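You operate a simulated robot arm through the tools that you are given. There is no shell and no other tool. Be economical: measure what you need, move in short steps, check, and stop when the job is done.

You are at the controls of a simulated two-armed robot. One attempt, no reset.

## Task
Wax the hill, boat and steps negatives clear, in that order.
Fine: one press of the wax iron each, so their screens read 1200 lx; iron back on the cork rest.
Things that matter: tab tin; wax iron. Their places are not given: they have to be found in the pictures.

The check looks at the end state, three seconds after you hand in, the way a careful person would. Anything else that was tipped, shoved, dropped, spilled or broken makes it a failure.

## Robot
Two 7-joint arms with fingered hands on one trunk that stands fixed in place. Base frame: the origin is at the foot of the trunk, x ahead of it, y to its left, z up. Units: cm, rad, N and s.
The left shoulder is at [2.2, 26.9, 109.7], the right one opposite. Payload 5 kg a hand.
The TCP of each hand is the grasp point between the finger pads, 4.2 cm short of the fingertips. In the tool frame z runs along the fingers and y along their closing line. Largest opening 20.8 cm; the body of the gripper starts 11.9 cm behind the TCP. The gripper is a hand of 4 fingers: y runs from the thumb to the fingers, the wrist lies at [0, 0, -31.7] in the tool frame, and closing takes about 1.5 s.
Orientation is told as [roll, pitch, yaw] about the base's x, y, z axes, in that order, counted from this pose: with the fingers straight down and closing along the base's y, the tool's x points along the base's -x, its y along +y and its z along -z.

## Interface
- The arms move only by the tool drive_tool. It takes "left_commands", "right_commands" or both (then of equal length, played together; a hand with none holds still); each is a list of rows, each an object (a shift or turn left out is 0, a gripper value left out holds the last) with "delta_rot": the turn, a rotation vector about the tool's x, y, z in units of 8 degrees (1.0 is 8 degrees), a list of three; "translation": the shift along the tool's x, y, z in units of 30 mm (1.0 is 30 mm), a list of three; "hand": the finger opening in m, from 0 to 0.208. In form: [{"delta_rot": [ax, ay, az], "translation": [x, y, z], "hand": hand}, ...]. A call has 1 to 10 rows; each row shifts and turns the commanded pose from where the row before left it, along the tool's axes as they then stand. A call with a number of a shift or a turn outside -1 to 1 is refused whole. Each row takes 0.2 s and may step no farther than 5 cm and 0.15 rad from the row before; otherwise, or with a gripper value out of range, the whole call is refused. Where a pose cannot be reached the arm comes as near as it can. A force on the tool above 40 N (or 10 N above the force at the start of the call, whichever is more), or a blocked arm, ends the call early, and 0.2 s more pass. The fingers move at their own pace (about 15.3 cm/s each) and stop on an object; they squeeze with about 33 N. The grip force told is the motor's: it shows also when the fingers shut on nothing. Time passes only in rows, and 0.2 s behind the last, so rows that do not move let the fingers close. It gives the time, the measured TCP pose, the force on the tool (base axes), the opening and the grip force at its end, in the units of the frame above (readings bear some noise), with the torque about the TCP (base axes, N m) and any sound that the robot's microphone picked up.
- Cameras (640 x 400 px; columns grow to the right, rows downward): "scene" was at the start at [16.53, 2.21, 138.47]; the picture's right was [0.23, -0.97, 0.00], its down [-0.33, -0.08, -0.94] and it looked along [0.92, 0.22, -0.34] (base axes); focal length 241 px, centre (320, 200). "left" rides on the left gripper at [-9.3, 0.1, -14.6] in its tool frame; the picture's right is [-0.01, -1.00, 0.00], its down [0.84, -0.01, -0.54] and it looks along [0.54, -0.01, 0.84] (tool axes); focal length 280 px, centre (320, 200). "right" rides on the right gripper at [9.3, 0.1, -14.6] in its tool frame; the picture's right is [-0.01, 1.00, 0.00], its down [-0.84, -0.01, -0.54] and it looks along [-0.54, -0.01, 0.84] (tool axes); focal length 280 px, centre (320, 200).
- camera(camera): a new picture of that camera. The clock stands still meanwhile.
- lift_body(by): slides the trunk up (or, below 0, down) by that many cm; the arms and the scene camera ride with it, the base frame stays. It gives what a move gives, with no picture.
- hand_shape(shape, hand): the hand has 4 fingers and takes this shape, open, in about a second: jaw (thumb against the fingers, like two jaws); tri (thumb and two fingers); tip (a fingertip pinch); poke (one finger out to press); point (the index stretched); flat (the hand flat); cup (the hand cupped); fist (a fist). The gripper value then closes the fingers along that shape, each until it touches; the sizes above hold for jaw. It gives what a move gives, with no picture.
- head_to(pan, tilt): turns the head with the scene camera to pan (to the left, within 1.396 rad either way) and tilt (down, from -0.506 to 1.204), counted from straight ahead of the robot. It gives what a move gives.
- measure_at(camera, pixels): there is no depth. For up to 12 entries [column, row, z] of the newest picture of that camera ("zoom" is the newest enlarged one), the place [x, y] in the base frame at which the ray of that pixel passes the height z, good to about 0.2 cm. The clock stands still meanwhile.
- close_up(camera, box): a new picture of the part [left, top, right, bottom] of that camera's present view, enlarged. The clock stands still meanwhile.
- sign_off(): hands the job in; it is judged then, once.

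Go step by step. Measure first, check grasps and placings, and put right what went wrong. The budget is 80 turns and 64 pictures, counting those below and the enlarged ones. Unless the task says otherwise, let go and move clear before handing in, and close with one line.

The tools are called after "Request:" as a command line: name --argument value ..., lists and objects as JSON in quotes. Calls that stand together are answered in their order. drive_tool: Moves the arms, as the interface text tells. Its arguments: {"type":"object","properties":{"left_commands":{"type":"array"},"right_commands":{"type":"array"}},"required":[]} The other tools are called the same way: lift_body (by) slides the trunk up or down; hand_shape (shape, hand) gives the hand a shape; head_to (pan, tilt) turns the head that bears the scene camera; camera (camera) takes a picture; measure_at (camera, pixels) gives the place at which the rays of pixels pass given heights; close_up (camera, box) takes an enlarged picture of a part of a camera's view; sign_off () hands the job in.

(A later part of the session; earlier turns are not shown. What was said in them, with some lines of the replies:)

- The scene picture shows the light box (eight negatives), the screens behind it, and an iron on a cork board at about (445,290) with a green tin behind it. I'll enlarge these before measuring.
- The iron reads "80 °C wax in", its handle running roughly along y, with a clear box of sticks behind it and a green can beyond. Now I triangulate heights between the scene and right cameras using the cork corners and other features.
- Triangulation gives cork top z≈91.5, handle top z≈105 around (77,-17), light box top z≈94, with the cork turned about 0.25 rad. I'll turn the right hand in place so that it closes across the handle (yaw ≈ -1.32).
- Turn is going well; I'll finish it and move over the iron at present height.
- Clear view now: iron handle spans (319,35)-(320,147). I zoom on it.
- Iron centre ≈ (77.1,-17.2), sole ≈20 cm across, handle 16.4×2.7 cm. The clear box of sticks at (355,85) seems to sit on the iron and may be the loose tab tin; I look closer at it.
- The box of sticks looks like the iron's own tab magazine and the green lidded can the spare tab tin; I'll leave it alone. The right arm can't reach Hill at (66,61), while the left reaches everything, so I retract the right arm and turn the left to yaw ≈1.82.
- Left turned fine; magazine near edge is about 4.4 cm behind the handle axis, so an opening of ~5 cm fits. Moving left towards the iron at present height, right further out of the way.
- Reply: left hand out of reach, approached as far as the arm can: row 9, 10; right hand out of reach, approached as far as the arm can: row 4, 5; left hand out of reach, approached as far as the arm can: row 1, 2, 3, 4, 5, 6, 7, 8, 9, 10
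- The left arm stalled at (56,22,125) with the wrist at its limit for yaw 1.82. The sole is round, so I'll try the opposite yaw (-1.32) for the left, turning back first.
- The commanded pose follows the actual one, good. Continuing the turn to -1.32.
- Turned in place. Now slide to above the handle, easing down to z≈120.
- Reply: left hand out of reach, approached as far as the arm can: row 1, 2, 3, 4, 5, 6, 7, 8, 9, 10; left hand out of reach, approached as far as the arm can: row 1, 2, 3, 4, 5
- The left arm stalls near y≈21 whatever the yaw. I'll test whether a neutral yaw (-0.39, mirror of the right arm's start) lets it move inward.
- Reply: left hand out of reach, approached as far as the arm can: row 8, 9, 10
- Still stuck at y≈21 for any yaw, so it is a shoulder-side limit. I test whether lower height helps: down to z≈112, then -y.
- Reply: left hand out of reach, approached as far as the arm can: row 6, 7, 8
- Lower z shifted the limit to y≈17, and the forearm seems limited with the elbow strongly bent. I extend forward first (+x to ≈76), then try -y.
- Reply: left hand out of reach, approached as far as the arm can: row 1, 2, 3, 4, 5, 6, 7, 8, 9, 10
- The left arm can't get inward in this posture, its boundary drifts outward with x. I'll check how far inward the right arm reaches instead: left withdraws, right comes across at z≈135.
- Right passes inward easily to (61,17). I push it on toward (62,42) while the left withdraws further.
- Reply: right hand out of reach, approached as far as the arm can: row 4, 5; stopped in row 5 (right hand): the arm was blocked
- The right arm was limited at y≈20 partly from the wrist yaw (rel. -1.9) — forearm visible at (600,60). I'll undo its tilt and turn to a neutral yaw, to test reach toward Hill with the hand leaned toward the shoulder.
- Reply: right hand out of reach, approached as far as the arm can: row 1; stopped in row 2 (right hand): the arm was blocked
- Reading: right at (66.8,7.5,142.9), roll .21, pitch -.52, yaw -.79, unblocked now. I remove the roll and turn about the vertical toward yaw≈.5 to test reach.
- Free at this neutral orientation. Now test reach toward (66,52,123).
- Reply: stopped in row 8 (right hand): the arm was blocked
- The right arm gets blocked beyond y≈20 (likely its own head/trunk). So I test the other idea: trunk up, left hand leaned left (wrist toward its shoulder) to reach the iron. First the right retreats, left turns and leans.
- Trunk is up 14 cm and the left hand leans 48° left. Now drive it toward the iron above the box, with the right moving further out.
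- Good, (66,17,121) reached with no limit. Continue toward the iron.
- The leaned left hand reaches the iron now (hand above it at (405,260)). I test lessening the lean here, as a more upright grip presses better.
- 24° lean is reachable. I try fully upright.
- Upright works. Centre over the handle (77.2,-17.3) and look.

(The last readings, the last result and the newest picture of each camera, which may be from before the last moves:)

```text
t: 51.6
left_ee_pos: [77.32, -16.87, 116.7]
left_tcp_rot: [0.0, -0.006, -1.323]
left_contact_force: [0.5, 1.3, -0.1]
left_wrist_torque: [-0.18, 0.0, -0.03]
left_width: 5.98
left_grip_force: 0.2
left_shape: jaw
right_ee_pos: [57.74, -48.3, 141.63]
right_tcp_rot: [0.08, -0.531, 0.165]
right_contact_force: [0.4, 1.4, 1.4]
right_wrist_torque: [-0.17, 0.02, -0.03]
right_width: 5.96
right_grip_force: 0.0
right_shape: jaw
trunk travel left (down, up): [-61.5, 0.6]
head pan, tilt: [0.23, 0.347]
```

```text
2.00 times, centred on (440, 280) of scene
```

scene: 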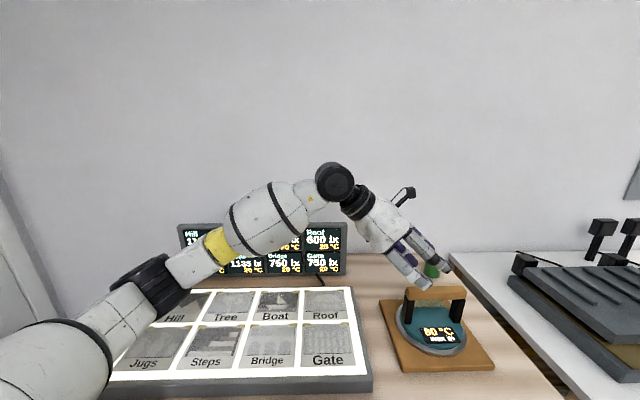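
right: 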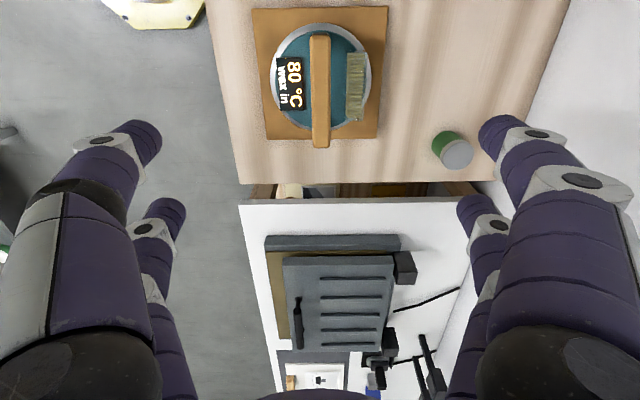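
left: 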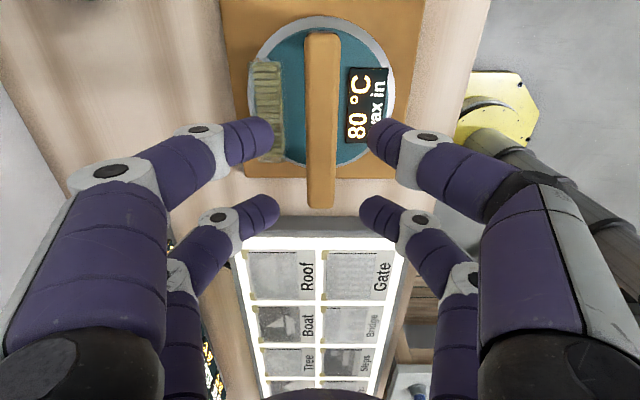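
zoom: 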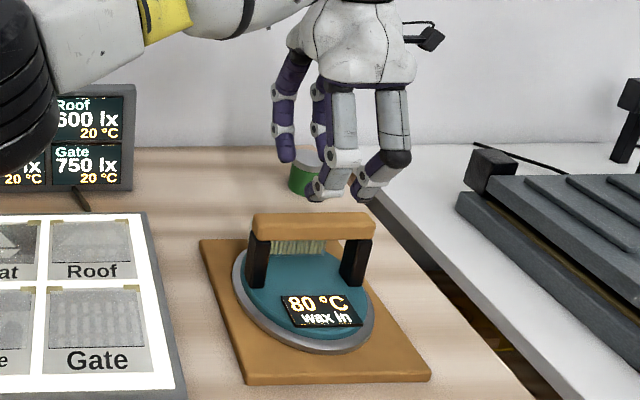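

Geometry is right: bar between the finger pairs (306–337 px). I measure the bar precisely before descending.

Request:
measure_at --camera "left" --pixels '[[306, 60, 105], [337, 60, 105], [307, 180, 105], [336, 180, 105], [322, 33, 105], [321, 208, 105], [283, 70, 99], [283, 150, 99], [252, 70, 99], [256, 160, 99]]'

```text
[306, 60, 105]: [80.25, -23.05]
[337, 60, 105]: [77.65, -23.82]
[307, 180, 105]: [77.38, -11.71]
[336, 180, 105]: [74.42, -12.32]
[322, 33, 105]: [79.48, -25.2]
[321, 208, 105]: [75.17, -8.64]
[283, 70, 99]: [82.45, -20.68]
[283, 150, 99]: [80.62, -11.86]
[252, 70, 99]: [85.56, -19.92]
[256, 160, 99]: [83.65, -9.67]
```

Bar centre ≈(77.3,-17.3), top ≈106.5. Descend 12 cm with opening 5 cm.

Request:
drive_tool --left_commands '[{"translation": [-0.13, 0, 0], "hand": 0.052}, {"translation": [0, 0, 1]}, {"translation": [0, 0, 1]}, {"translation": [0, 0, 1]}, {"translation": [0, 0, 0.6]}, {"translation": [0, 0, 0.4]}, {}]'

Request:
camera --camera "left"

Request:
close_up --camera "scene" --box '[370, 230, 500, 360]'

```text
t: 53.2
left_ee_pos: [77.44, -17.41, 104.7]
left_tcp_rot: [0.002, -0.004, -1.322]
left_contact_force: [0.0, -0.2, 0.1]
left_wrist_torque: [-0.02, -0.05, -0.01]
left_width: 5.24
left_grip_force: 0.0
left_shape: jaw
right_ee_pos: [57.75, -48.55, 141.55]
right_tcp_rot: [0.082, -0.531, 0.165]
right_contact_force: [-0.6, -0.3, -0.3]
right_wrist_torque: [-0.01, -0.02, -0.03]
right_width: 5.97
right_grip_force: 0.0
right_shape: jaw
trunk travel left (down, up): [-61.5, 0.6]
head pan, tilt: [0.23, 0.347]
```

```text
39 pictures are left
```

left: 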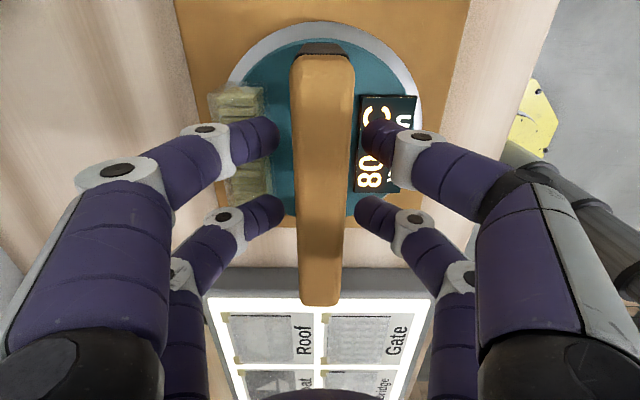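

```text
3.08 times, centred on (435, 295) of scene
```

zoom: 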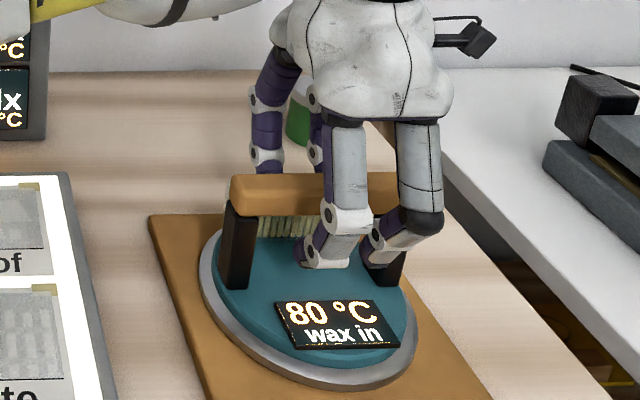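

Bar runs rows 50–305 and works out centred on the TCP (within 0.2 cm), with clear gaps to the magazine and display. Closing.

Request:
drive_tool --left_commands '[{"hand": 0.0}, {}, {}, {}, {}, {}, {}, {}]'

Request:
close_up --camera "scene" --box '[370, 230, 500, 360]'

```text
t: 55.0
left_ee_pos: [77.53, -17.44, 104.66]
left_tcp_rot: [0.0, -0.003, -1.323]
left_contact_force: [0.2, -0.9, -9.9]
left_wrist_torque: [-0.03, 0.07, 0.02]
left_width: 0.33
left_grip_force: 33.4
left_shape: jaw
right_ee_pos: [57.9, -48.46, 141.57]
right_tcp_rot: [0.083, -0.533, 0.165]
right_contact_force: [0.5, -0.4, -0.1]
right_wrist_torque: [0.03, -0.02, 0.0]
right_width: 5.97
right_grip_force: 0.0
right_shape: jaw
trunk travel left (down, up): [-61.5, 0.6]
head pan, tilt: [0.23, 0.347]
```

```text
3.08 times, centred on (435, 295) of scene
```

zoom: 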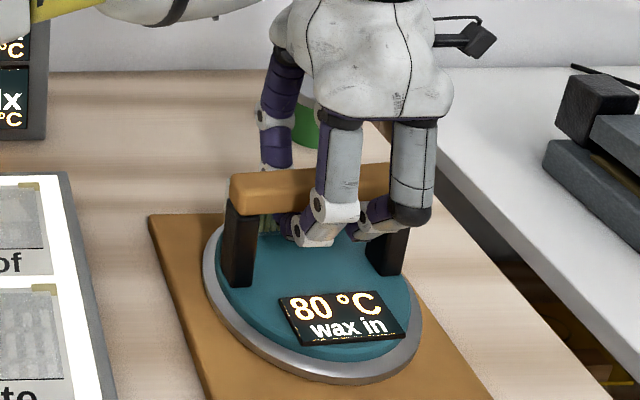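

The fingers shut under the bar (opening only 0.33, load -9.9 N), so the bar is higher than I estimated, about z 106. I reopen, raise 1.7 cm and close on its sides.

Request:
drive_tool --left_commands '[{"hand": 0.052}, {}, {}, {}, {"translation": [0, 0, -0.57]}, {}, {"hand": 0.0}, {}, {}, {}]'

Request:
drive_tool --left_commands '[{}, {}, {}]'

Request:
close_up --camera "scene" --box '[370, 230, 500, 360]'

Request:
camera --camera "left"

```text
t: 57.2
left_ee_pos: [77.56, -17.35, 106.27]
left_tcp_rot: [0.0, -0.003, -1.323]
left_contact_force: [-0.3, -0.5, -0.3]
left_wrist_torque: [-0.03, 0.06, -0.02]
left_width: 2.28
left_grip_force: 32.9
left_shape: jaw
right_ee_pos: [57.75, -48.49, 141.45]
right_tcp_rot: [0.082, -0.531, 0.164]
right_contact_force: [-0.2, -1.3, 0.7]
right_wrist_torque: [-0.01, -0.01, 0.02]
right_width: 6.0
right_grip_force: 0.0
right_shape: jaw
trunk travel left (down, up): [-61.5, 0.6]
head pan, tilt: [0.23, 0.347]
```

```text
t: 58.0
left_ee_pos: [77.52, -17.5, 106.25]
left_tcp_rot: [-0.002, -0.005, -1.323]
left_contact_force: [0.6, 0.2, -0.1]
left_wrist_torque: [0.0, 0.05, 0.01]
left_width: 2.28
left_grip_force: 32.6
left_shape: jaw
right_ee_pos: [57.85, -48.52, 141.5]
right_tcp_rot: [0.082, -0.53, 0.162]
right_contact_force: [0.6, -0.1, 0.3]
right_wrist_torque: [0.03, 0.0, -0.01]
right_width: 5.99
right_grip_force: 0.0
right_shape: jaw
trunk travel left (down, up): [-61.5, 0.6]
head pan, tilt: [0.23, 0.347]
```

```text
3.08 times, centred on (435, 295) of scene
```

zoom: 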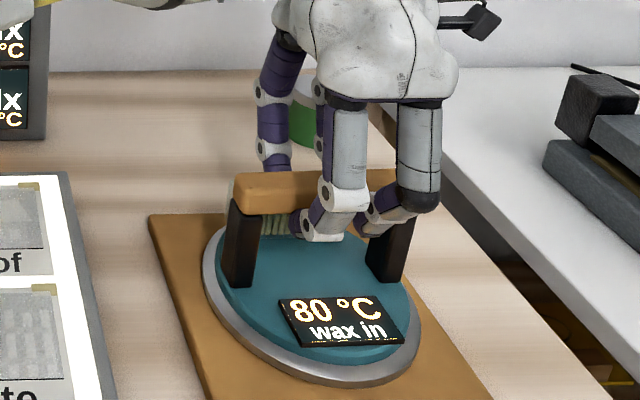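

```text
35 pictures are left
```

left: 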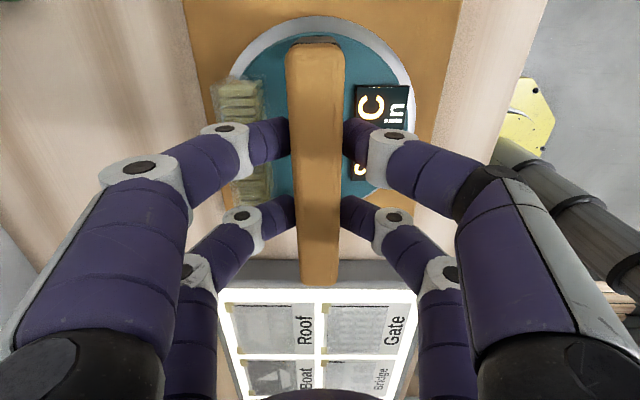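

Firm side grip: opening 2.28, 33 N, iron level. Lift gently.

Request:
drive_tool --left_commands '[{"translation": [0, 0, -0.2]}, {"translation": [0, 0, -0.4]}, {"translation": [0, 0, -0.6]}, {"translation": [0, 0, -0.8]}, {"translation": [0, 0, -0.8]}, {"translation": [0, 0, -0.4]}, {}]'

Request:
camera --camera "scene"

```text
t: 59.6
left_ee_pos: [77.54, -17.48, 115.85]
left_tcp_rot: [0.0, -0.004, -1.322]
left_contact_force: [0.3, 0.0, -9.3]
left_wrist_torque: [-0.02, 0.08, 0.0]
left_width: 2.26
left_grip_force: 33.3
left_shape: jaw
right_ee_pos: [57.84, -48.52, 141.53]
right_tcp_rot: [0.082, -0.532, 0.163]
right_contact_force: [-0.4, -0.8, -0.6]
right_wrist_torque: [0.02, 0.0, -0.01]
right_width: 5.99
right_grip_force: 0.0
right_shape: jaw
trunk travel left (down, up): [-61.5, 0.6]
head pan, tilt: [0.23, 0.347]
```

```text
34 pictures are left
```

scene: 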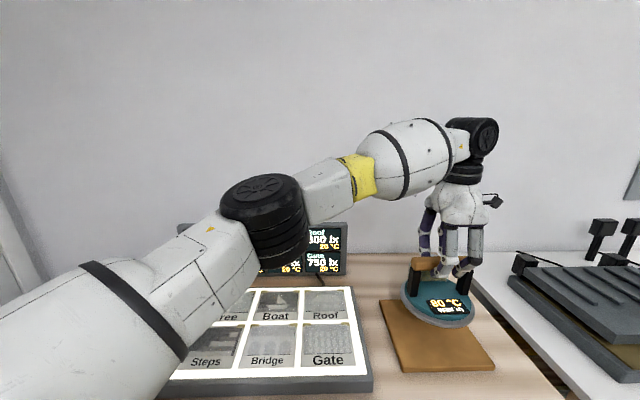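

Iron is held level, 9.3 N. Now I triangulate the light-box corners between the current scene picture and the last left picture to fix its top height and the negatives' places.

Request:
close_up --camera "scene" --box '[180, 270, 400, 400]'

Request:
measure_at --camera "left" --pixels '[[220, 290, 93], [220, 290, 95], [416, 290, 93], [416, 290, 95]]'

```text
2.91 times, centred on (290, 335) of scene
```

zoom: 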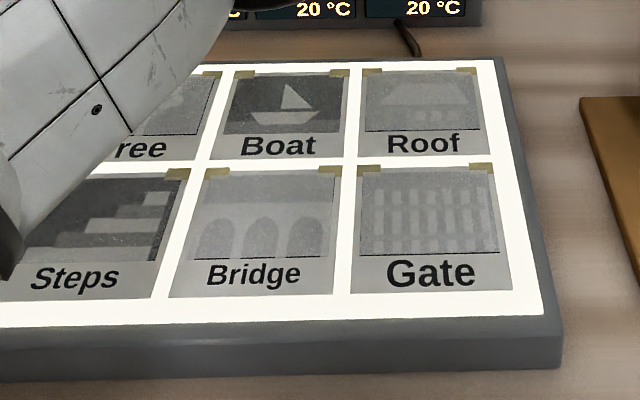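

```text
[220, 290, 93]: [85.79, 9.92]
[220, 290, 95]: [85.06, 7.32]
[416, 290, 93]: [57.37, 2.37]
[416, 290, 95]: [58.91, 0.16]
```

Request:
measure_at --camera "zoom" --pixels '[[497, 60, 93], [497, 60, 95], [543, 315, 93], [543, 315, 95], [235, 72, 94], [350, 72, 94], [345, 158, 94], [222, 160, 94], [357, 168, 94], [493, 165, 94], [512, 290, 94], [350, 293, 94]]'

Request:
measure_at --camera "zoom" --pixels '[[204, 172, 94], [340, 172, 94], [335, 295, 94], [168, 298, 94], [365, 70, 94], [476, 70, 94], [488, 155, 94], [358, 157, 94], [190, 170, 94], [153, 298, 94]]'

```text
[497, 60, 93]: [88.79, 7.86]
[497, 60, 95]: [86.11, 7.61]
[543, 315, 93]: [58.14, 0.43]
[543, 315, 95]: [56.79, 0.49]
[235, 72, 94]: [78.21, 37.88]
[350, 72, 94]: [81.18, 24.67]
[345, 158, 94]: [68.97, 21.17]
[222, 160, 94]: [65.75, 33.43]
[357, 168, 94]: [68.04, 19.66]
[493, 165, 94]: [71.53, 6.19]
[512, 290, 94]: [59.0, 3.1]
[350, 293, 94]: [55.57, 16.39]
```

```text
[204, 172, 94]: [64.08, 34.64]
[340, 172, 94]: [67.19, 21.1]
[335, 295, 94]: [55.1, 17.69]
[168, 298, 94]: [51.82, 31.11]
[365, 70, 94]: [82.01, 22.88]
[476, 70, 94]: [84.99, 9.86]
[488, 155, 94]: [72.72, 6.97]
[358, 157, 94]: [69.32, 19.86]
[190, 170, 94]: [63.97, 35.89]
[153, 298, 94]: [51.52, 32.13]
```

Light-box top ≈94.5; negative centres: Boat ≈(73,29.2), Steps ≈(55.4,40.7), Hill ≈(65.5,58.2). Moving the iron at clearance height toward Hill, first part.

Request:
drive_tool --left_commands '[{"translation": [0.4, 0.04, -0.1]}, {"translation": [0.8, 0.08, -0.1]}, {"translation": [0.98, 0.097, 0]}, {"translation": [0.98, 0.097, 0]}, {"translation": [0.98, 0.097, 0]}, {"translation": [0.98, 0.097, 0]}, {"translation": [0.98, 0.097, 0]}, {"translation": [0.98, 0.097, 0]}, {"translation": [0.98, 0.097, 0]}, {"translation": [0.98, 0.097, 0]}]'

Request:
drive_tool --left_commands '[{"translation": [0.98, 0.097, 0]}, {"translation": [0.98, 0.097, 0]}, {"translation": [0.98, 0.097, 0]}, {"translation": [0.98, 0.097, 0]}, {"translation": [0.98, 0.097, 0]}, {"translation": [0.98, 0.097, 0]}, {"translation": [0.98, 0.097, 0]}]'

Request:
camera --camera "scene"

```text
t: 61.9
left_ee_pos: [73.45, 9.71, 116.4]
left_tcp_rot: [0.001, -0.004, -1.322]
left_contact_force: [-1.0, 0.3, -9.1]
left_wrist_torque: [-0.07, 0.09, -0.03]
left_width: 2.24
left_grip_force: 33.0
left_shape: jaw
right_ee_pos: [57.9, -48.35, 141.56]
right_tcp_rot: [0.08, -0.53, 0.163]
right_contact_force: [-0.3, 0.9, 1.1]
right_wrist_torque: [-0.13, 0.04, -0.06]
right_width: 6.0
right_grip_force: 0.1
right_shape: jaw
trunk travel left (down, up): [-61.5, 0.6]
head pan, tilt: [0.23, 0.347]
```

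```text
t: 63.5
left_ee_pos: [70.31, 30.16, 116.46]
left_tcp_rot: [0.002, -0.002, -1.324]
left_contact_force: [-0.4, 0.3, -9.4]
left_wrist_torque: [-0.06, 0.04, -0.01]
left_width: 2.25
left_grip_force: 33.2
left_shape: jaw
right_ee_pos: [57.65, -48.32, 141.54]
right_tcp_rot: [0.079, -0.53, 0.164]
right_contact_force: [-0.7, 1.6, 0.6]
right_wrist_torque: [-0.12, -0.05, -0.05]
right_width: 6.0
right_grip_force: 0.0
right_shape: jaw
trunk travel left (down, up): [-61.5, 0.6]
head pan, tilt: [0.23, 0.347]
```

```text
32 pictures are left
```

scene: 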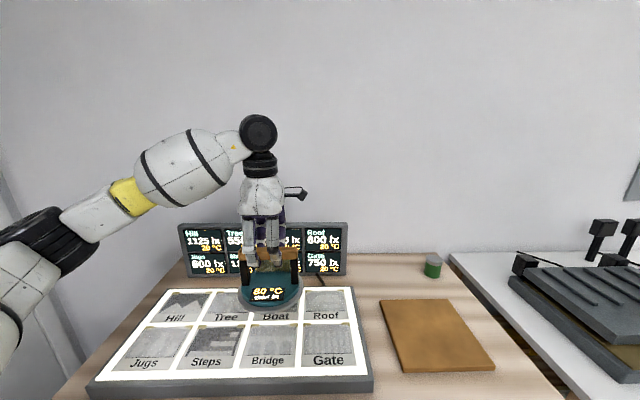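

Arm moves well; Hill is now visible. Enlarge to pin Hill's and Steps' corners.

Request:
close_up --camera "scene" --box '[90, 280, 290, 400]'

```text
3.20 times, centred on (190, 340) of scene
```

zoom: 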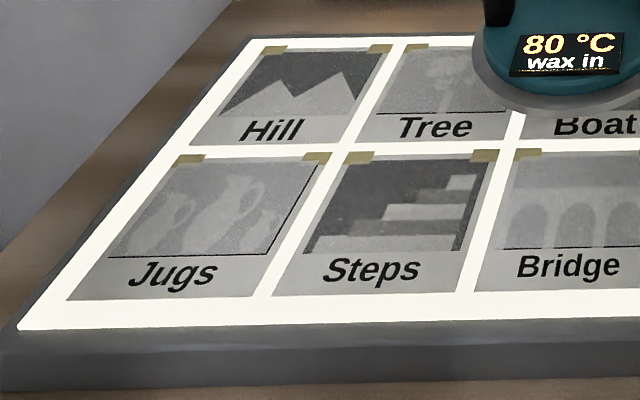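

Request:
measure_at --camera "zoom" --pixels '[[257, 47, 94.6], [393, 45, 94.6], [349, 146, 94.6], [190, 146, 94.6], [355, 153, 94.6], [496, 151, 94.6], [456, 293, 94.6], [271, 297, 94.6]]'

```text
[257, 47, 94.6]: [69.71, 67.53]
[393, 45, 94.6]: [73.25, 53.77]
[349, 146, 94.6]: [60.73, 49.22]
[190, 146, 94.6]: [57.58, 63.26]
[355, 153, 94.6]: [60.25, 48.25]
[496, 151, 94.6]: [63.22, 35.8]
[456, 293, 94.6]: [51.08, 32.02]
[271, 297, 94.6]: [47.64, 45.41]
```

Hill centre (65.3,58.4), Steps (55.5,40.4). Move over Hill (slight rear bias), then lower to just above.

Request:
drive_tool --left_commands '[{"translation": [0.95, 0.087, 0]}, {"translation": [0.95, 0.087, 0]}, {"translation": [0.95, 0.087, 0]}, {"translation": [0.95, 0.087, 0]}, {"translation": [0.95, 0.087, 0]}, {"translation": [0.95, 0.087, 0]}, {"translation": [0.95, 0.087, 0]}, {"translation": [0.95, 0.087, 0]}, {"translation": [0.95, 0.087, 0]}, {"translation": [0.95, 0.087, 0]}]'

Request:
camera --camera "left"

Request:
camera --camera "scene"

```text
t: 65.7
left_ee_pos: [65.92, 58.42, 116.32]
left_tcp_rot: [0.0, -0.004, -1.325]
left_contact_force: [0.4, 0.5, -9.7]
left_wrist_torque: [-0.03, 0.08, 0.03]
left_width: 2.25
left_grip_force: 32.6
left_shape: jaw
right_ee_pos: [57.66, -48.31, 141.69]
right_tcp_rot: [0.082, -0.531, 0.165]
right_contact_force: [-0.6, 0.5, 0.8]
right_wrist_torque: [-0.09, -0.04, -0.05]
right_width: 5.99
right_grip_force: 0.0
right_shape: jaw
trunk travel left (down, up): [-61.5, 0.6]
head pan, tilt: [0.23, 0.347]
```

```text
30 pictures are left
```

left: 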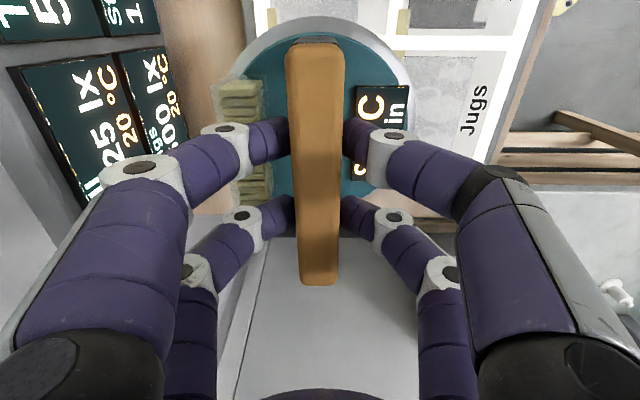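

```text
29 pictures are left
```

scene: 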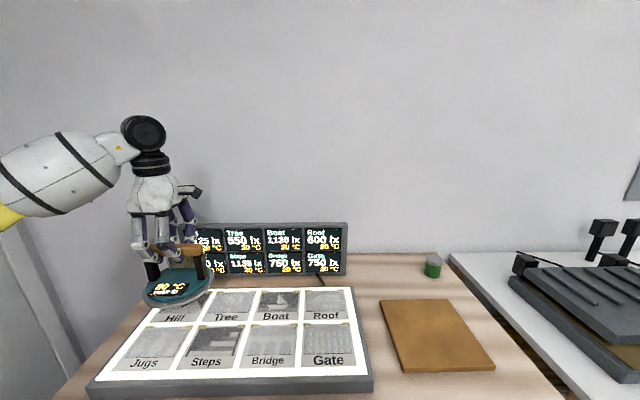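

Over Hill and level. Before lowering I check the screen panel's position and height against the hand.

Request:
measure_at --camera "scene" --pixels '[[346, 274, 90], [347, 223, 104], [347, 223, 107], [347, 223, 110], [347, 223, 113], [264, 276, 90], [264, 223, 104], [264, 223, 107], [264, 223, 110]]'

Request:
measure_at --camera "left" --pixels '[[87, 208, 104], [87, 208, 107], [87, 208, 110], [8, 70, 107], [108, 50, 104], [108, 50, 107]]'

```text
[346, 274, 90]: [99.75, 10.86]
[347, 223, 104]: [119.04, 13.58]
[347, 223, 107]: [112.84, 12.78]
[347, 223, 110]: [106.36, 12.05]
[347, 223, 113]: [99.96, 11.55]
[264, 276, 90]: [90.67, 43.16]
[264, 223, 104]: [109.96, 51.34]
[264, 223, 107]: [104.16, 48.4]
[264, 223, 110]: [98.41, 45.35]
```

```text
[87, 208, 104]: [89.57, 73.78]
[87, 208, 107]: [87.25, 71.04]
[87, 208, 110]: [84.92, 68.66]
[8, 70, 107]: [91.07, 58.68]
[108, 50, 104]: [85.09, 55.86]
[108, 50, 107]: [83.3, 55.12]
```

Panel is >10 cm behind the hand, clear. Lower to just above contact.

Request:
drive_tool --left_commands '[{"translation": [0, 0, 0.6]}, {"translation": [0, 0, 0.6]}, {"translation": [0, 0, 0.4]}, {"translation": [0, 0, 0.25]}, {"translation": [0, 0, 0.1]}, {}]'

Request:
close_up --camera "scene" --box '[80, 210, 360, 400]'

```text
t: 67.0
left_ee_pos: [65.98, 58.29, 110.42]
left_tcp_rot: [0.0, -0.003, -1.323]
left_contact_force: [1.2, -0.4, -10.2]
left_wrist_torque: [-0.01, 0.04, 0.05]
left_width: 2.24
left_grip_force: 33.5
left_shape: jaw
right_ee_pos: [57.78, -48.56, 141.56]
right_tcp_rot: [0.083, -0.532, 0.164]
right_contact_force: [0.0, 0.0, 0.1]
right_wrist_torque: [-0.03, 0.0, -0.02]
right_width: 6.01
right_grip_force: 0.0
right_shape: jaw
trunk travel left (down, up): [-61.5, 0.6]
head pan, tilt: [0.23, 0.347]
```

```text
2.11 times, centred on (220, 305) of scene
```

zoom: 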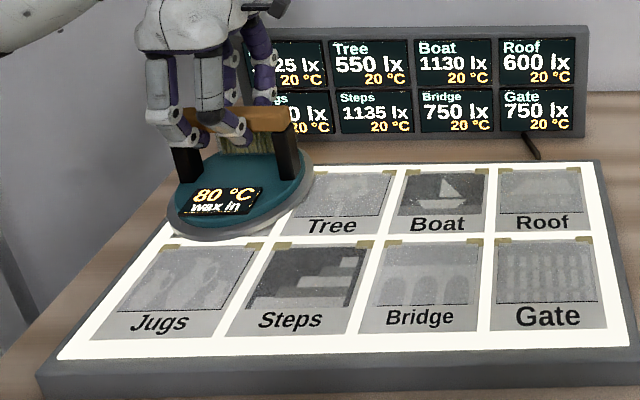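

Screen reads "…25 lx 20 °C" still. Now lower in 3 mm steps to touch.

Request:
drive_tool --left_commands '[{"translation": [0, 0, 0.1]}, {"translation": [0, 0, 0.1]}, {"translation": [0, 0, 0.1]}]'

```text
t: 67.8
left_ee_pos: [65.92, 58.11, 109.47]
left_tcp_rot: [0.0, -0.003, -1.323]
left_contact_force: [0.9, 1.4, -9.6]
left_wrist_torque: [-0.03, 0.07, -0.02]
left_width: 2.24
left_grip_force: 32.6
left_shape: jaw
right_ee_pos: [57.84, -48.46, 141.56]
right_tcp_rot: [0.082, -0.53, 0.166]
right_contact_force: [-0.5, -0.1, -0.1]
right_wrist_torque: [0.02, -0.02, -0.03]
right_width: 5.99
right_grip_force: 0.0
right_shape: jaw
trunk travel left (down, up): [-61.5, 0.6]
head pan, tilt: [0.23, 0.347]
```

Request:
drive_tool --left_commands '[{"translation": [0, 0, 0.08]}, {"translation": [0, 0, 0.08]}]'

```text
t: 68.5
left_ee_pos: [65.99, 58.23, 109.29]
left_tcp_rot: [0.002, -0.003, -1.323]
left_contact_force: [0.2, -0.2, 1.0]
left_wrist_torque: [-0.01, 0.0, -0.01]
left_width: 2.28
left_grip_force: 32.8
left_shape: jaw
right_ee_pos: [57.81, -48.46, 141.56]
right_tcp_rot: [0.082, -0.532, 0.165]
right_contact_force: [0.2, 0.7, -0.2]
right_wrist_torque: [-0.03, 0.02, 0.01]
right_width: 5.99
right_grip_force: 0.1
right_shape: jaw
trunk travel left (down, up): [-61.5, 0.6]
head pan, tilt: [0.23, 0.347]
```

Contact: the force went from -9.6 to +1 N, so the iron's weight rests on Hill. Check the screen at once.

Request:
close_up --camera "scene" --box '[80, 210, 360, 400]'

```text
2.11 times, centred on (220, 305) of scene
```

zoom: 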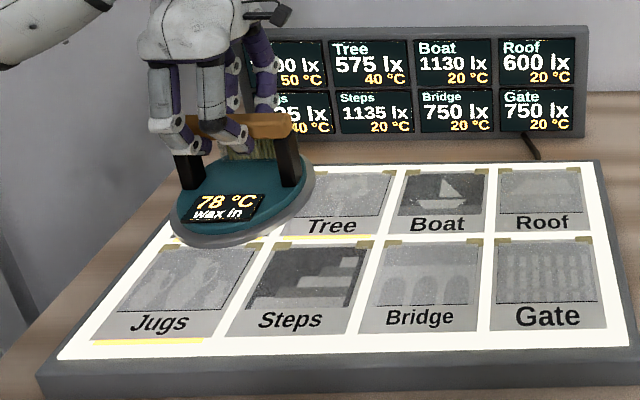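

Hill reads "…00 lx 50 °C" already; Tree and Jugs warmed to 40 °C. Lift off straight up now.

Request:
drive_tool --left_commands '[{"translation": [0, 0, -0.3]}, {"translation": [0, 0, -0.7]}, {"translation": [0, 0, -0.8]}, {"translation": [0, 0, -0.6]}]'

Request:
close_up --camera "scene" --box '[80, 210, 360, 400]'

Request:
close_up --camera "left" --box '[0, 0, 200, 200]'

```text
t: 69.5
left_ee_pos: [65.8, 58.35, 116.36]
left_tcp_rot: [-0.001, -0.005, -1.323]
left_contact_force: [-1.3, -0.9, -8.8]
left_wrist_torque: [0.02, 0.08, 0.01]
left_width: 2.22
left_grip_force: 33.1
left_shape: jaw
right_ee_pos: [57.7, -48.55, 141.61]
right_tcp_rot: [0.084, -0.531, 0.162]
right_contact_force: [-0.2, 0.1, 0.4]
right_wrist_torque: [0.06, -0.03, 0.02]
right_width: 6.02
right_grip_force: 0.1
right_shape: jaw
trunk travel left (down, up): [-61.5, 0.6]
head pan, tilt: [0.23, 0.347]
```

```text
2.11 times, centred on (220, 305) of scene
```

zoom: 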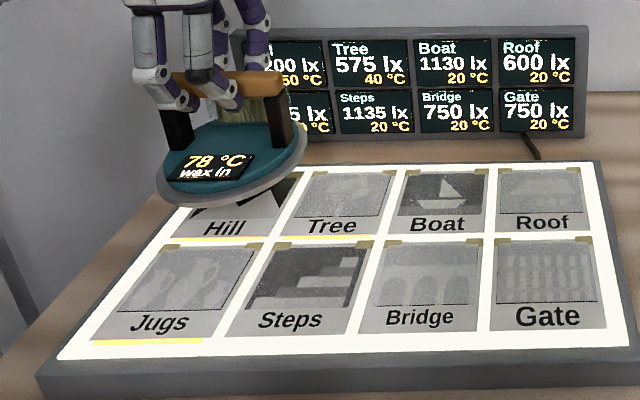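

```text
2.00 times, centred on (100, 100) of left
```

zoom: 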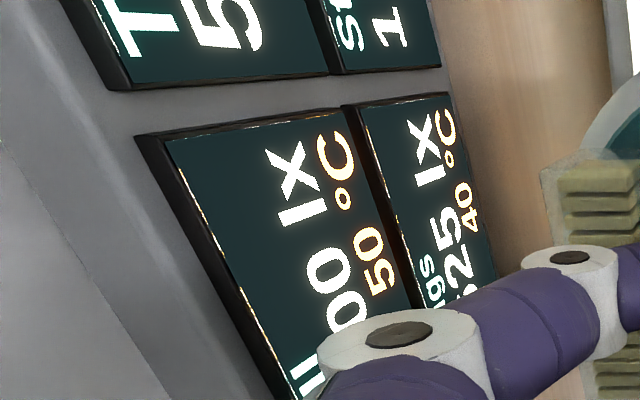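

Hill now reads 1200 lx (50 °C), the iron 78 °C with wax still in. Move to above Boat (73.3,29.3).

Request:
drive_tool --left_commands '[{"translation": [-1, 0.0, 0]}, {"translation": [-1, 0.0, 0]}, {"translation": [-1, 0.0, 0]}, {"translation": [-1, 0.0, 0]}, {"translation": [-1, 0.0, 0]}, {"translation": [-1, 0.0, 0]}, {"translation": [-1, 0.0, 0]}, {"translation": [-1, 0.01, 0]}, {"translation": [-1, 0.02, 0]}, {"translation": [-0.98, 0.02, 0]}]'

Request:
close_up --camera "scene" --box '[80, 210, 360, 400]'

```text
t: 71.7
left_ee_pos: [73.45, 29.2, 116.52]
left_tcp_rot: [0.001, -0.003, -1.322]
left_contact_force: [0.7, 0.2, -9.3]
left_wrist_torque: [0.03, 0.08, 0.05]
left_width: 2.25
left_grip_force: 33.1
left_shape: jaw
right_ee_pos: [57.76, -48.7, 141.4]
right_tcp_rot: [0.083, -0.531, 0.162]
right_contact_force: [0.0, -0.4, -0.9]
right_wrist_torque: [0.14, -0.03, 0.08]
right_width: 5.99
right_grip_force: 0.0
right_shape: jaw
trunk travel left (down, up): [-61.5, 0.6]
head pan, tilt: [0.23, 0.347]
```

```text
2.11 times, centred on (220, 305) of scene
```

zoom: 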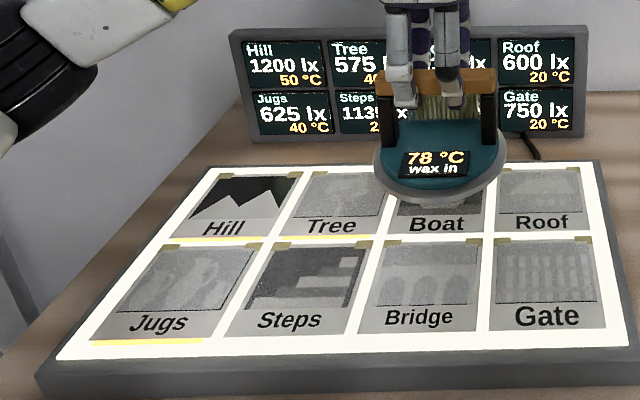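

Hill 1200 confirmed; all else steady. Lower onto Boat the same way.

Request:
drive_tool --left_commands '[{"translation": [0, 0, 0.6]}, {"translation": [0, 0, 0.6]}, {"translation": [0, 0, 0.5]}, {"translation": [0, 0, 0.35]}, {"translation": [0, 0, 0.2]}, {"translation": [0, 0, 0.1]}, {}]'

Request:
drive_tool --left_commands '[{"translation": [0, 0, 0.08]}, {"translation": [0, 0, 0.08]}]'

```text
t: 73.2
left_ee_pos: [73.56, 29.31, 109.25]
left_tcp_rot: [-0.001, -0.002, -1.322]
left_contact_force: [0.6, -0.7, -9.6]
left_wrist_torque: [-0.03, 0.06, -0.01]
left_width: 2.28
left_grip_force: 33.0
left_shape: jaw
right_ee_pos: [57.8, -48.52, 141.59]
right_tcp_rot: [0.081, -0.531, 0.164]
right_contact_force: [0.6, 0.4, -0.9]
right_wrist_torque: [0.0, 0.03, -0.02]
right_width: 5.97
right_grip_force: 0.1
right_shape: jaw
trunk travel left (down, up): [-61.5, 0.6]
head pan, tilt: [0.23, 0.347]
```

```text
t: 73.8
left_ee_pos: [73.34, 29.24, 109.28]
left_tcp_rot: [0.006, -0.006, -1.323]
left_contact_force: [-1.0, 1.7, 19.6]
left_wrist_torque: [-0.02, 0.03, -0.06]
left_width: 2.29
left_grip_force: 32.3
left_shape: jaw
right_ee_pos: [57.72, -48.58, 141.52]
right_tcp_rot: [0.083, -0.533, 0.164]
right_contact_force: [-0.3, 0.2, -0.2]
right_wrist_torque: [0.03, 0.02, 0.05]
right_width: 5.98
right_grip_force: 0.1
right_shape: jaw
trunk travel left (down, up): [-61.5, 0.6]
head pan, tilt: [0.23, 0.347]
```

Contact with 20 N. Look (clock stands still) before deciding to lift.

Request:
close_up --camera "scene" --box '[80, 210, 360, 400]'

Request:
camera --camera "left"

```text
2.11 times, centred on (220, 305) of scene
```

zoom: 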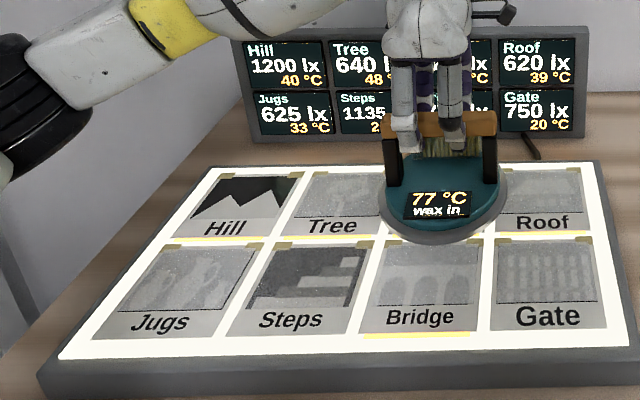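

```text
22 pictures are left
```

left: 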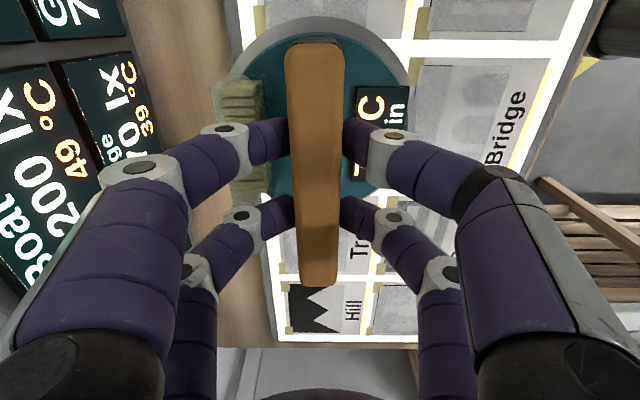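

Boat reads 1200 lx (49 °C), iron 77 °C. Lift and carry to above Steps (55.5,40.4).

Request:
drive_tool --left_commands '[{"translation": [0, 0, -0.3]}, {"translation": [0, 0, -0.7]}, {"translation": [0, 0, -0.8]}, {"translation": [0, 0, -0.7]}, {"translation": [0.85, -0.81, 0]}, {"translation": [0.85, -0.81, 0]}, {"translation": [0.85, -0.81, 0]}, {"translation": [0.85, -0.81, 0]}, {"translation": [0.85, -0.81, 0]}, {"translation": [0.85, -0.81, 0]}]'

Request:
close_up --camera "scene" --box '[80, 210, 360, 400]'

```text
t: 76.0
left_ee_pos: [55.51, 40.55, 116.34]
left_tcp_rot: [0.002, -0.006, -1.323]
left_contact_force: [-0.6, 0.2, -10.2]
left_wrist_torque: [-0.02, 0.0, 0.01]
left_width: 2.26
left_grip_force: 33.1
left_shape: jaw
right_ee_pos: [57.57, -48.36, 141.72]
right_tcp_rot: [0.081, -0.532, 0.164]
right_contact_force: [-0.8, 0.5, 0.3]
right_wrist_torque: [-0.07, -0.08, -0.07]
right_width: 5.99
right_grip_force: 0.0
right_shape: jaw
trunk travel left (down, up): [-61.5, 0.6]
head pan, tilt: [0.23, 0.347]
```

```text
2.11 times, centred on (220, 305) of scene
```

zoom: 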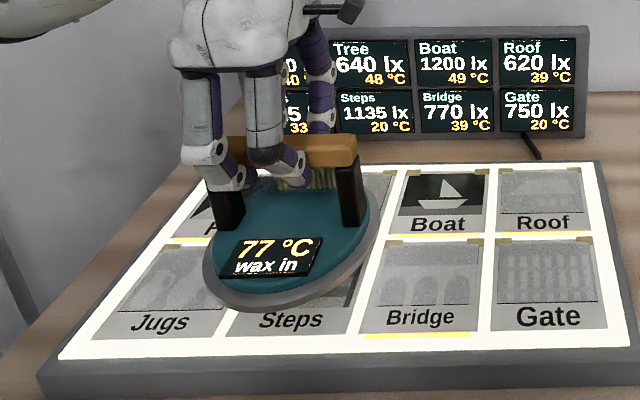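

Boat 1200 and Steps 1135/20 °C. The temperatures change per press, not with waiting, so lower onto Steps now.

Request:
drive_tool --left_commands '[{"translation": [0, 0, 0.6]}, {"translation": [0, 0, 0.6]}, {"translation": [0, 0, 0.5]}, {"translation": [0, 0, 0.35]}, {"translation": [0, 0, 0.17]}, {}]'

Request:
drive_tool --left_commands '[{"translation": [0, 0, 0.08]}, {"translation": [0, 0, 0.08]}]'

Request:
close_up --camera "scene" --box '[80, 210, 360, 400]'

```text
t: 77.5
left_ee_pos: [55.5, 40.57, 109.74]
left_tcp_rot: [-0.001, -0.003, -1.325]
left_contact_force: [0.5, 0.2, -9.6]
left_wrist_torque: [-0.04, 0.08, -0.02]
left_width: 2.27
left_grip_force: 33.3
left_shape: jaw
right_ee_pos: [57.78, -48.5, 141.51]
right_tcp_rot: [0.083, -0.532, 0.164]
right_contact_force: [0.1, -0.8, -0.5]
right_wrist_torque: [0.0, 0.0, 0.02]
right_width: 5.96
right_grip_force: 0.0
right_shape: jaw
trunk travel left (down, up): [-61.5, 0.6]
head pan, tilt: [0.23, 0.347]
```

```text
t: 78.0
left_ee_pos: [55.55, 40.55, 109.25]
left_tcp_rot: [0.002, -0.003, -1.321]
left_contact_force: [0.1, 1.5, -0.9]
left_wrist_torque: [-0.04, -0.05, 0.01]
left_width: 2.27
left_grip_force: 33.1
left_shape: jaw
right_ee_pos: [57.7, -48.37, 141.56]
right_tcp_rot: [0.082, -0.53, 0.165]
right_contact_force: [-0.5, -0.3, 0.1]
right_wrist_torque: [-0.03, -0.02, 0.0]
right_width: 5.99
right_grip_force: 0.0
right_shape: jaw
trunk travel left (down, up): [-61.5, 0.6]
head pan, tilt: [0.23, 0.347]
```

```text
2.11 times, centred on (220, 305) of scene
```

zoom: 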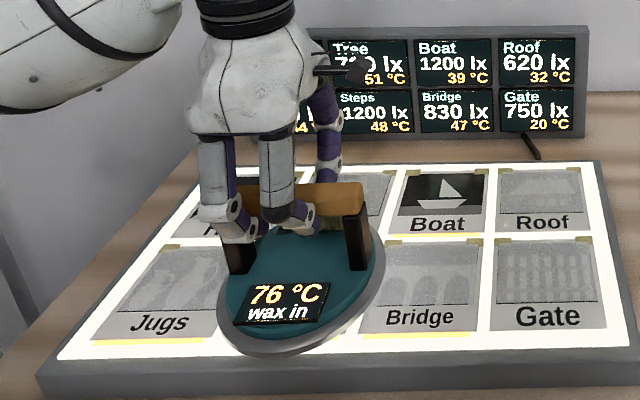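

Steps reads 1200 lx (48 °C), Boat still 1200. Lift and start back to the cork rest.

Request:
drive_tool --left_commands '[{"translation": [0, 0, -0.3]}, {"translation": [0, 0, -0.7]}, {"translation": [0, 0, -0.8]}, {"translation": [0, 0, -0.7]}, {"translation": [-0.978, 0.11, 0]}, {"translation": [-0.978, 0.11, 0]}, {"translation": [-0.978, 0.11, 0]}, {"translation": [-0.978, 0.11, 0]}, {"translation": [-0.978, 0.11, 0]}, {"translation": [-0.978, 0.11, 0]}]'

Request:
drive_tool --left_commands '[{"translation": [-0.978, 0.11, 0]}, {"translation": [-0.978, 0.11, 0]}, {"translation": [-0.978, 0.11, 0]}, {"translation": [-0.978, 0.11, 0]}, {"translation": [-0.978, 0.11, 0]}, {"translation": [-0.978, 0.11, 0]}, {"translation": [-0.978, 0.11, 0]}, {"translation": [-0.978, 0.11, 0]}, {"translation": [-0.978, 0.11, 0]}, {"translation": [-0.978, 0.11, 0]}]'

```text
t: 80.2
left_ee_pos: [61.7, 23.77, 116.7]
left_tcp_rot: [-0.001, -0.002, -1.323]
left_contact_force: [0.6, -0.8, -8.6]
left_wrist_torque: [0.04, 0.03, -0.04]
left_width: 2.28
left_grip_force: 33.1
left_shape: jaw
right_ee_pos: [57.73, -48.58, 141.52]
right_tcp_rot: [0.084, -0.53, 0.163]
right_contact_force: [-0.3, -0.7, -0.7]
right_wrist_torque: [0.09, 0.01, 0.07]
right_width: 6.0
right_grip_force: 0.0
right_shape: jaw
trunk travel left (down, up): [-61.5, 0.6]
head pan, tilt: [0.23, 0.347]
```

```text
t: 82.5
left_ee_pos: [72.09, -3.83, 116.86]
left_tcp_rot: [0.003, -0.002, -1.325]
left_contact_force: [0.0, -0.4, -9.2]
left_wrist_torque: [0.1, 0.01, 0.03]
left_width: 2.3
left_grip_force: 32.8
left_shape: jaw
right_ee_pos: [57.77, -48.72, 141.48]
right_tcp_rot: [0.085, -0.531, 0.163]
right_contact_force: [-0.4, -0.3, -1.0]
right_wrist_torque: [0.14, -0.09, 0.03]
right_width: 6.0
right_grip_force: 0.1
right_shape: jaw
trunk travel left (down, up): [-61.5, 0.6]
head pan, tilt: [0.23, 0.347]
```

On course; final 14 cm to above the cork, then look.

Request:
drive_tool --left_commands '[{"translation": [-0.96, 0.12, 0]}, {"translation": [-0.96, 0.12, 0]}, {"translation": [-0.96, 0.12, 0]}, {"translation": [-0.96, 0.12, 0]}, {"translation": [-0.9, 0.12, 0]}, {}]'

Request:
camera --camera "scene"

```text
t: 83.8
left_ee_pos: [77.47, -16.72, 116.98]
left_tcp_rot: [0.002, -0.003, -1.321]
left_contact_force: [-0.2, 1.8, -9.0]
left_wrist_torque: [-0.13, 0.09, -0.03]
left_width: 2.26
left_grip_force: 33.1
left_shape: jaw
right_ee_pos: [57.8, -48.26, 141.71]
right_tcp_rot: [0.08, -0.53, 0.166]
right_contact_force: [-0.7, 0.8, 0.6]
right_wrist_torque: [-0.1, 0.01, -0.07]
right_width: 5.99
right_grip_force: 0.1
right_shape: jaw
trunk travel left (down, up): [-61.5, 0.6]
head pan, tilt: [0.23, 0.347]
```

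```text
19 pictures are left
```

scene: 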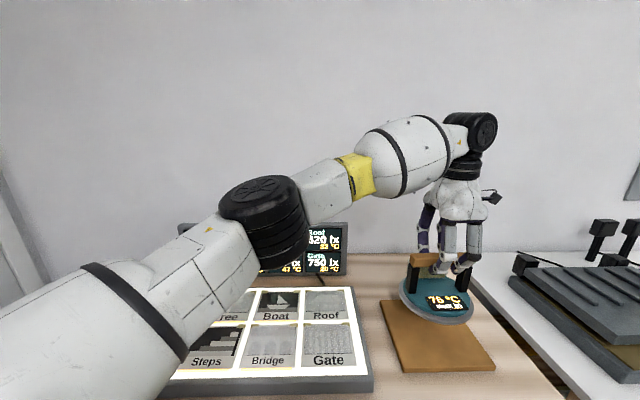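

Above the rest. Shift the last 0.6 cm and lower gently.

Request:
drive_tool --left_commands '[{"translation": [-0.2, -0.02, 0.3]}, {"translation": [0, 0, 0.8]}, {"translation": [0, 0, 0.8]}, {"translation": [0, 0, 0.7]}, {"translation": [0, 0, 0.5]}, {"translation": [0, 0, 0.25]}, {"translation": [0, 0, 0.1]}, {}]'

Request:
drive_tool --left_commands '[{"translation": [0, 0, 0.06]}, {"translation": [0, 0, 0.05]}]'

```text
t: 85.7
left_ee_pos: [77.38, -17.66, 106.56]
left_tcp_rot: [0.0, -0.005, -1.323]
left_contact_force: [0.4, 0.5, -9.7]
left_wrist_torque: [0.02, 0.05, 0.01]
left_width: 2.26
left_grip_force: 33.0
left_shape: jaw
right_ee_pos: [57.82, -48.43, 141.53]
right_tcp_rot: [0.082, -0.53, 0.165]
right_contact_force: [0.7, 0.3, -0.8]
right_wrist_torque: [0.02, 0.02, -0.03]
right_width: 6.0
right_grip_force: 0.1
right_shape: jaw
trunk travel left (down, up): [-61.5, 0.6]
head pan, tilt: [0.23, 0.347]
```

```text
t: 86.2
left_ee_pos: [77.41, -17.62, 106.33]
left_tcp_rot: [0.003, -0.003, -1.322]
left_contact_force: [-0.3, -0.9, -3.5]
left_wrist_torque: [-0.07, -0.1, -0.01]
left_width: 2.27
left_grip_force: 33.2
left_shape: jaw
right_ee_pos: [57.74, -48.53, 141.67]
right_tcp_rot: [0.081, -0.531, 0.163]
right_contact_force: [0.3, -0.5, -0.3]
right_wrist_torque: [-0.02, -0.01, 0.0]
right_width: 5.99
right_grip_force: 0.0
right_shape: jaw
trunk travel left (down, up): [-61.5, 0.6]
head pan, tilt: [0.23, 0.347]
```

Partly landed (-3.5 N). A final 1.5 mm down, then look before opening.

Request:
drive_tool --left_commands '[{"translation": [0, 0, 0.04]}, {}, {}]'

Request:
close_up --camera "scene" --box '[370, 230, 510, 380]'

```text
t: 87.0
left_ee_pos: [77.52, -17.71, 106.25]
left_tcp_rot: [0.001, -0.004, -1.321]
left_contact_force: [5.6, -2.9, 11.6]
left_wrist_torque: [-0.12, -0.25, -0.03]
left_width: 2.29
left_grip_force: 32.6
left_shape: jaw
right_ee_pos: [57.76, -48.54, 141.49]
right_tcp_rot: [0.081, -0.529, 0.164]
right_contact_force: [0.5, -0.5, 0.6]
right_wrist_torque: [-0.02, 0.01, -0.01]
right_width: 5.99
right_grip_force: 0.1
right_shape: jaw
trunk travel left (down, up): [-61.5, 0.6]
head pan, tilt: [0.23, 0.347]
```

```text
2.67 times, centred on (440, 305) of scene
```

zoom: 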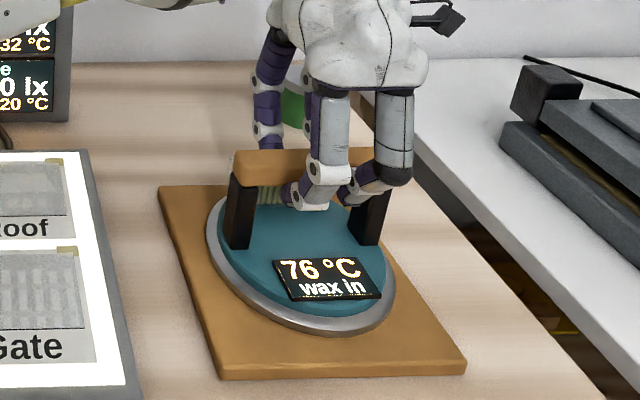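

The iron is flat and within the cork. Open to 5.2 cm and rise straight up.

Request:
drive_tool --left_commands '[{"hand": 0.052}, {}, {}, {}, {}, {"translation": [0, 0, -0.4]}, {"translation": [0, 0, -0.8]}, {"translation": [0, 0, -1]}, {"translation": [0, 0, -1]}, {"translation": [0, 0, -1]}]'

Request:
close_up --camera "scene" --box '[370, 230, 510, 380]'

```text
t: 89.2
left_ee_pos: [77.99, -16.48, 118.37]
left_tcp_rot: [-0.002, -0.003, -1.31]
left_contact_force: [0.0, 0.9, -0.3]
left_wrist_torque: [-0.09, 0.04, -0.01]
left_width: 5.24
left_grip_force: 0.0
left_shape: jaw
right_ee_pos: [57.79, -48.33, 141.53]
right_tcp_rot: [0.083, -0.53, 0.164]
right_contact_force: [-0.1, 0.3, 0.3]
right_wrist_torque: [-0.09, 0.07, -0.05]
right_width: 5.99
right_grip_force: 0.0
right_shape: jaw
trunk travel left (down, up): [-61.5, 0.6]
head pan, tilt: [0.23, 0.347]
```

```text
2.67 times, centred on (440, 305) of scene
```

zoom: 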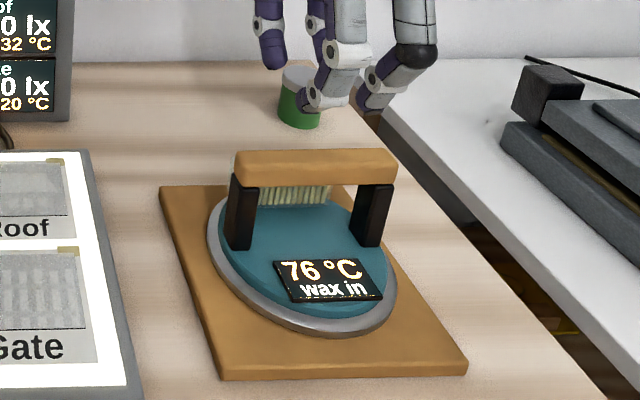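

Iron rests upright on the cork, untouched. Move the left arm clear so I can read all screens.

Request:
drive_tool --left_commands '[{"translation": [0.5, -0.1, -0.6]}, {"translation": [0.9, -0.1, -0.3]}, {"translation": [1, -0.2, 0]}, {"translation": [1, -0.2, 0]}, {"translation": [1, -0.2, 0]}, {"translation": [1, -0.2, 0]}, {"translation": [1, -0.2, 0]}, {"translation": [1, -0.2, 0]}, {"translation": [1, -0.2, 0]}, {"translation": [1, -0.2, 0]}]'

Request:
drive_tool --left_commands '[{"translation": [1, -0.3, 0]}, {"translation": [1, -0.3, 0]}, {"translation": [1, -0.3, 0]}, {"translation": [1, -0.3, 0]}, {"translation": [1, -0.3, 0]}, {"translation": [1, -0.3, 0]}, {"translation": [1, -0.3, 0]}, {"translation": [1, -0.3, 0]}, {"translation": [1, -0.3, 0]}, {"translation": [1, -0.3, 0]}]'

Request:
camera --camera "scene"

Request:
close_up --camera "scene" --box '[80, 210, 360, 400]'

```text
t: 91.5
left_ee_pos: [65.35, 8.72, 121.23]
left_tcp_rot: [0.0, -0.006, -1.323]
left_contact_force: [0.1, -0.2, -0.5]
left_wrist_torque: [-0.11, 0.0, 0.0]
left_width: 5.2
left_grip_force: 0.0
left_shape: jaw
right_ee_pos: [57.68, -48.42, 141.59]
right_tcp_rot: [0.08, -0.53, 0.163]
right_contact_force: [0.0, 1.3, -0.2]
right_wrist_torque: [-0.05, -0.03, -0.03]
right_width: 6.0
right_grip_force: 0.0
right_shape: jaw
trunk travel left (down, up): [-61.5, 0.6]
head pan, tilt: [0.23, 0.347]
```

```text
t: 93.7
left_ee_pos: [49.02, 35.35, 121.26]
left_tcp_rot: [0.0, -0.004, -1.324]
left_contact_force: [0.6, 0.6, -0.2]
left_wrist_torque: [-0.06, -0.07, 0.01]
left_width: 5.21
left_grip_force: 0.1
left_shape: jaw
right_ee_pos: [57.61, -48.43, 141.63]
right_tcp_rot: [0.08, -0.533, 0.166]
right_contact_force: [-0.9, 0.1, -0.1]
right_wrist_torque: [-0.1, -0.02, -0.04]
right_width: 5.98
right_grip_force: 0.0
right_shape: jaw
trunk travel left (down, up): [-61.5, 0.6]
head pan, tilt: [0.23, 0.347]
```

```text
16 pictures are left
```

scene: 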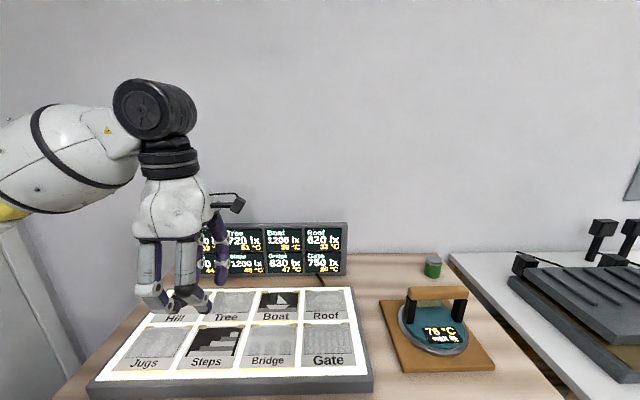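

```text
2.11 times, centred on (220, 305) of scene
```

zoom: 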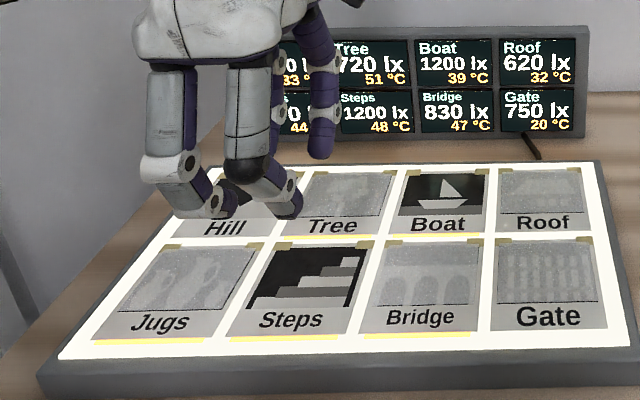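

Boat and Steps read 1200 lx and the iron sits on the cork. The hand hides Hill's screen, so I move it further off and check that last one.

Request:
drive_tool --left_commands '[{"translation": [1, -0.4, 0]}, {"translation": [1, -0.4, 0]}, {"translation": [1, -0.4, 0]}, {"translation": [1, -0.4, 0]}, {"translation": [1, -0.4, 0]}, {"translation": [1, -0.4, 0]}, {"translation": [1, -0.4, 0]}, {"translation": [1, -0.4, 0]}, {}]'

Request:
close_up --camera "scene" --box '[80, 210, 360, 400]'

```text
t: 95.8
left_ee_pos: [33.26, 55.44, 114.07]
left_tcp_rot: [-0.205, 0.049, -1.328]
left_contact_force: [0.3, -0.8, 0.9]
left_wrist_torque: [0.07, 0.07, 0.02]
left_width: 5.2
left_grip_force: 0.0
left_shape: jaw
left hand out of reach, approached as far as the arm can: row 8
right_ee_pos: [57.65, -48.62, 141.52]
right_tcp_rot: [0.083, -0.533, 0.163]
right_contact_force: [-0.2, -0.6, 0.6]
right_wrist_torque: [0.1, -0.08, 0.06]
right_width: 6.0
right_grip_force: 0.0
right_shape: jaw
trunk travel left (down, up): [-61.5, 0.6]
head pan, tilt: [0.23, 0.347]
stopped in row 9 (left hand): the arm was blocked; the commanded pose is now the measured one
```

```text
2.11 times, centred on (220, 305) of scene
```

zoom: 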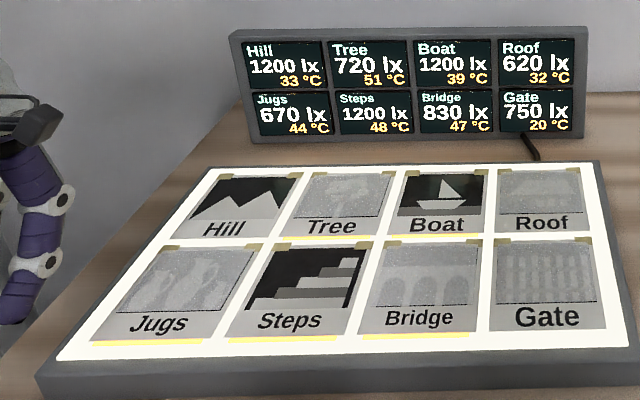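

Hill, Boat and Steps all read 1200 lx, the iron is on the cork, and both hands are clear. Handing in.

Request:
sign_off

```text
The job is handed in.
```

The hill, boat and steps negatives each had one press, in that order, and all read 1200 lx; the iron is back on the cork rest. The sole is wider than the spacing between negatives, so Tree, Jugs, Bridge and Roof also warmed and their readings rose (Tree 550 to 720, Jugs 600 to 670, Bridge 750 to 830, Roof 600 to 620 lx).
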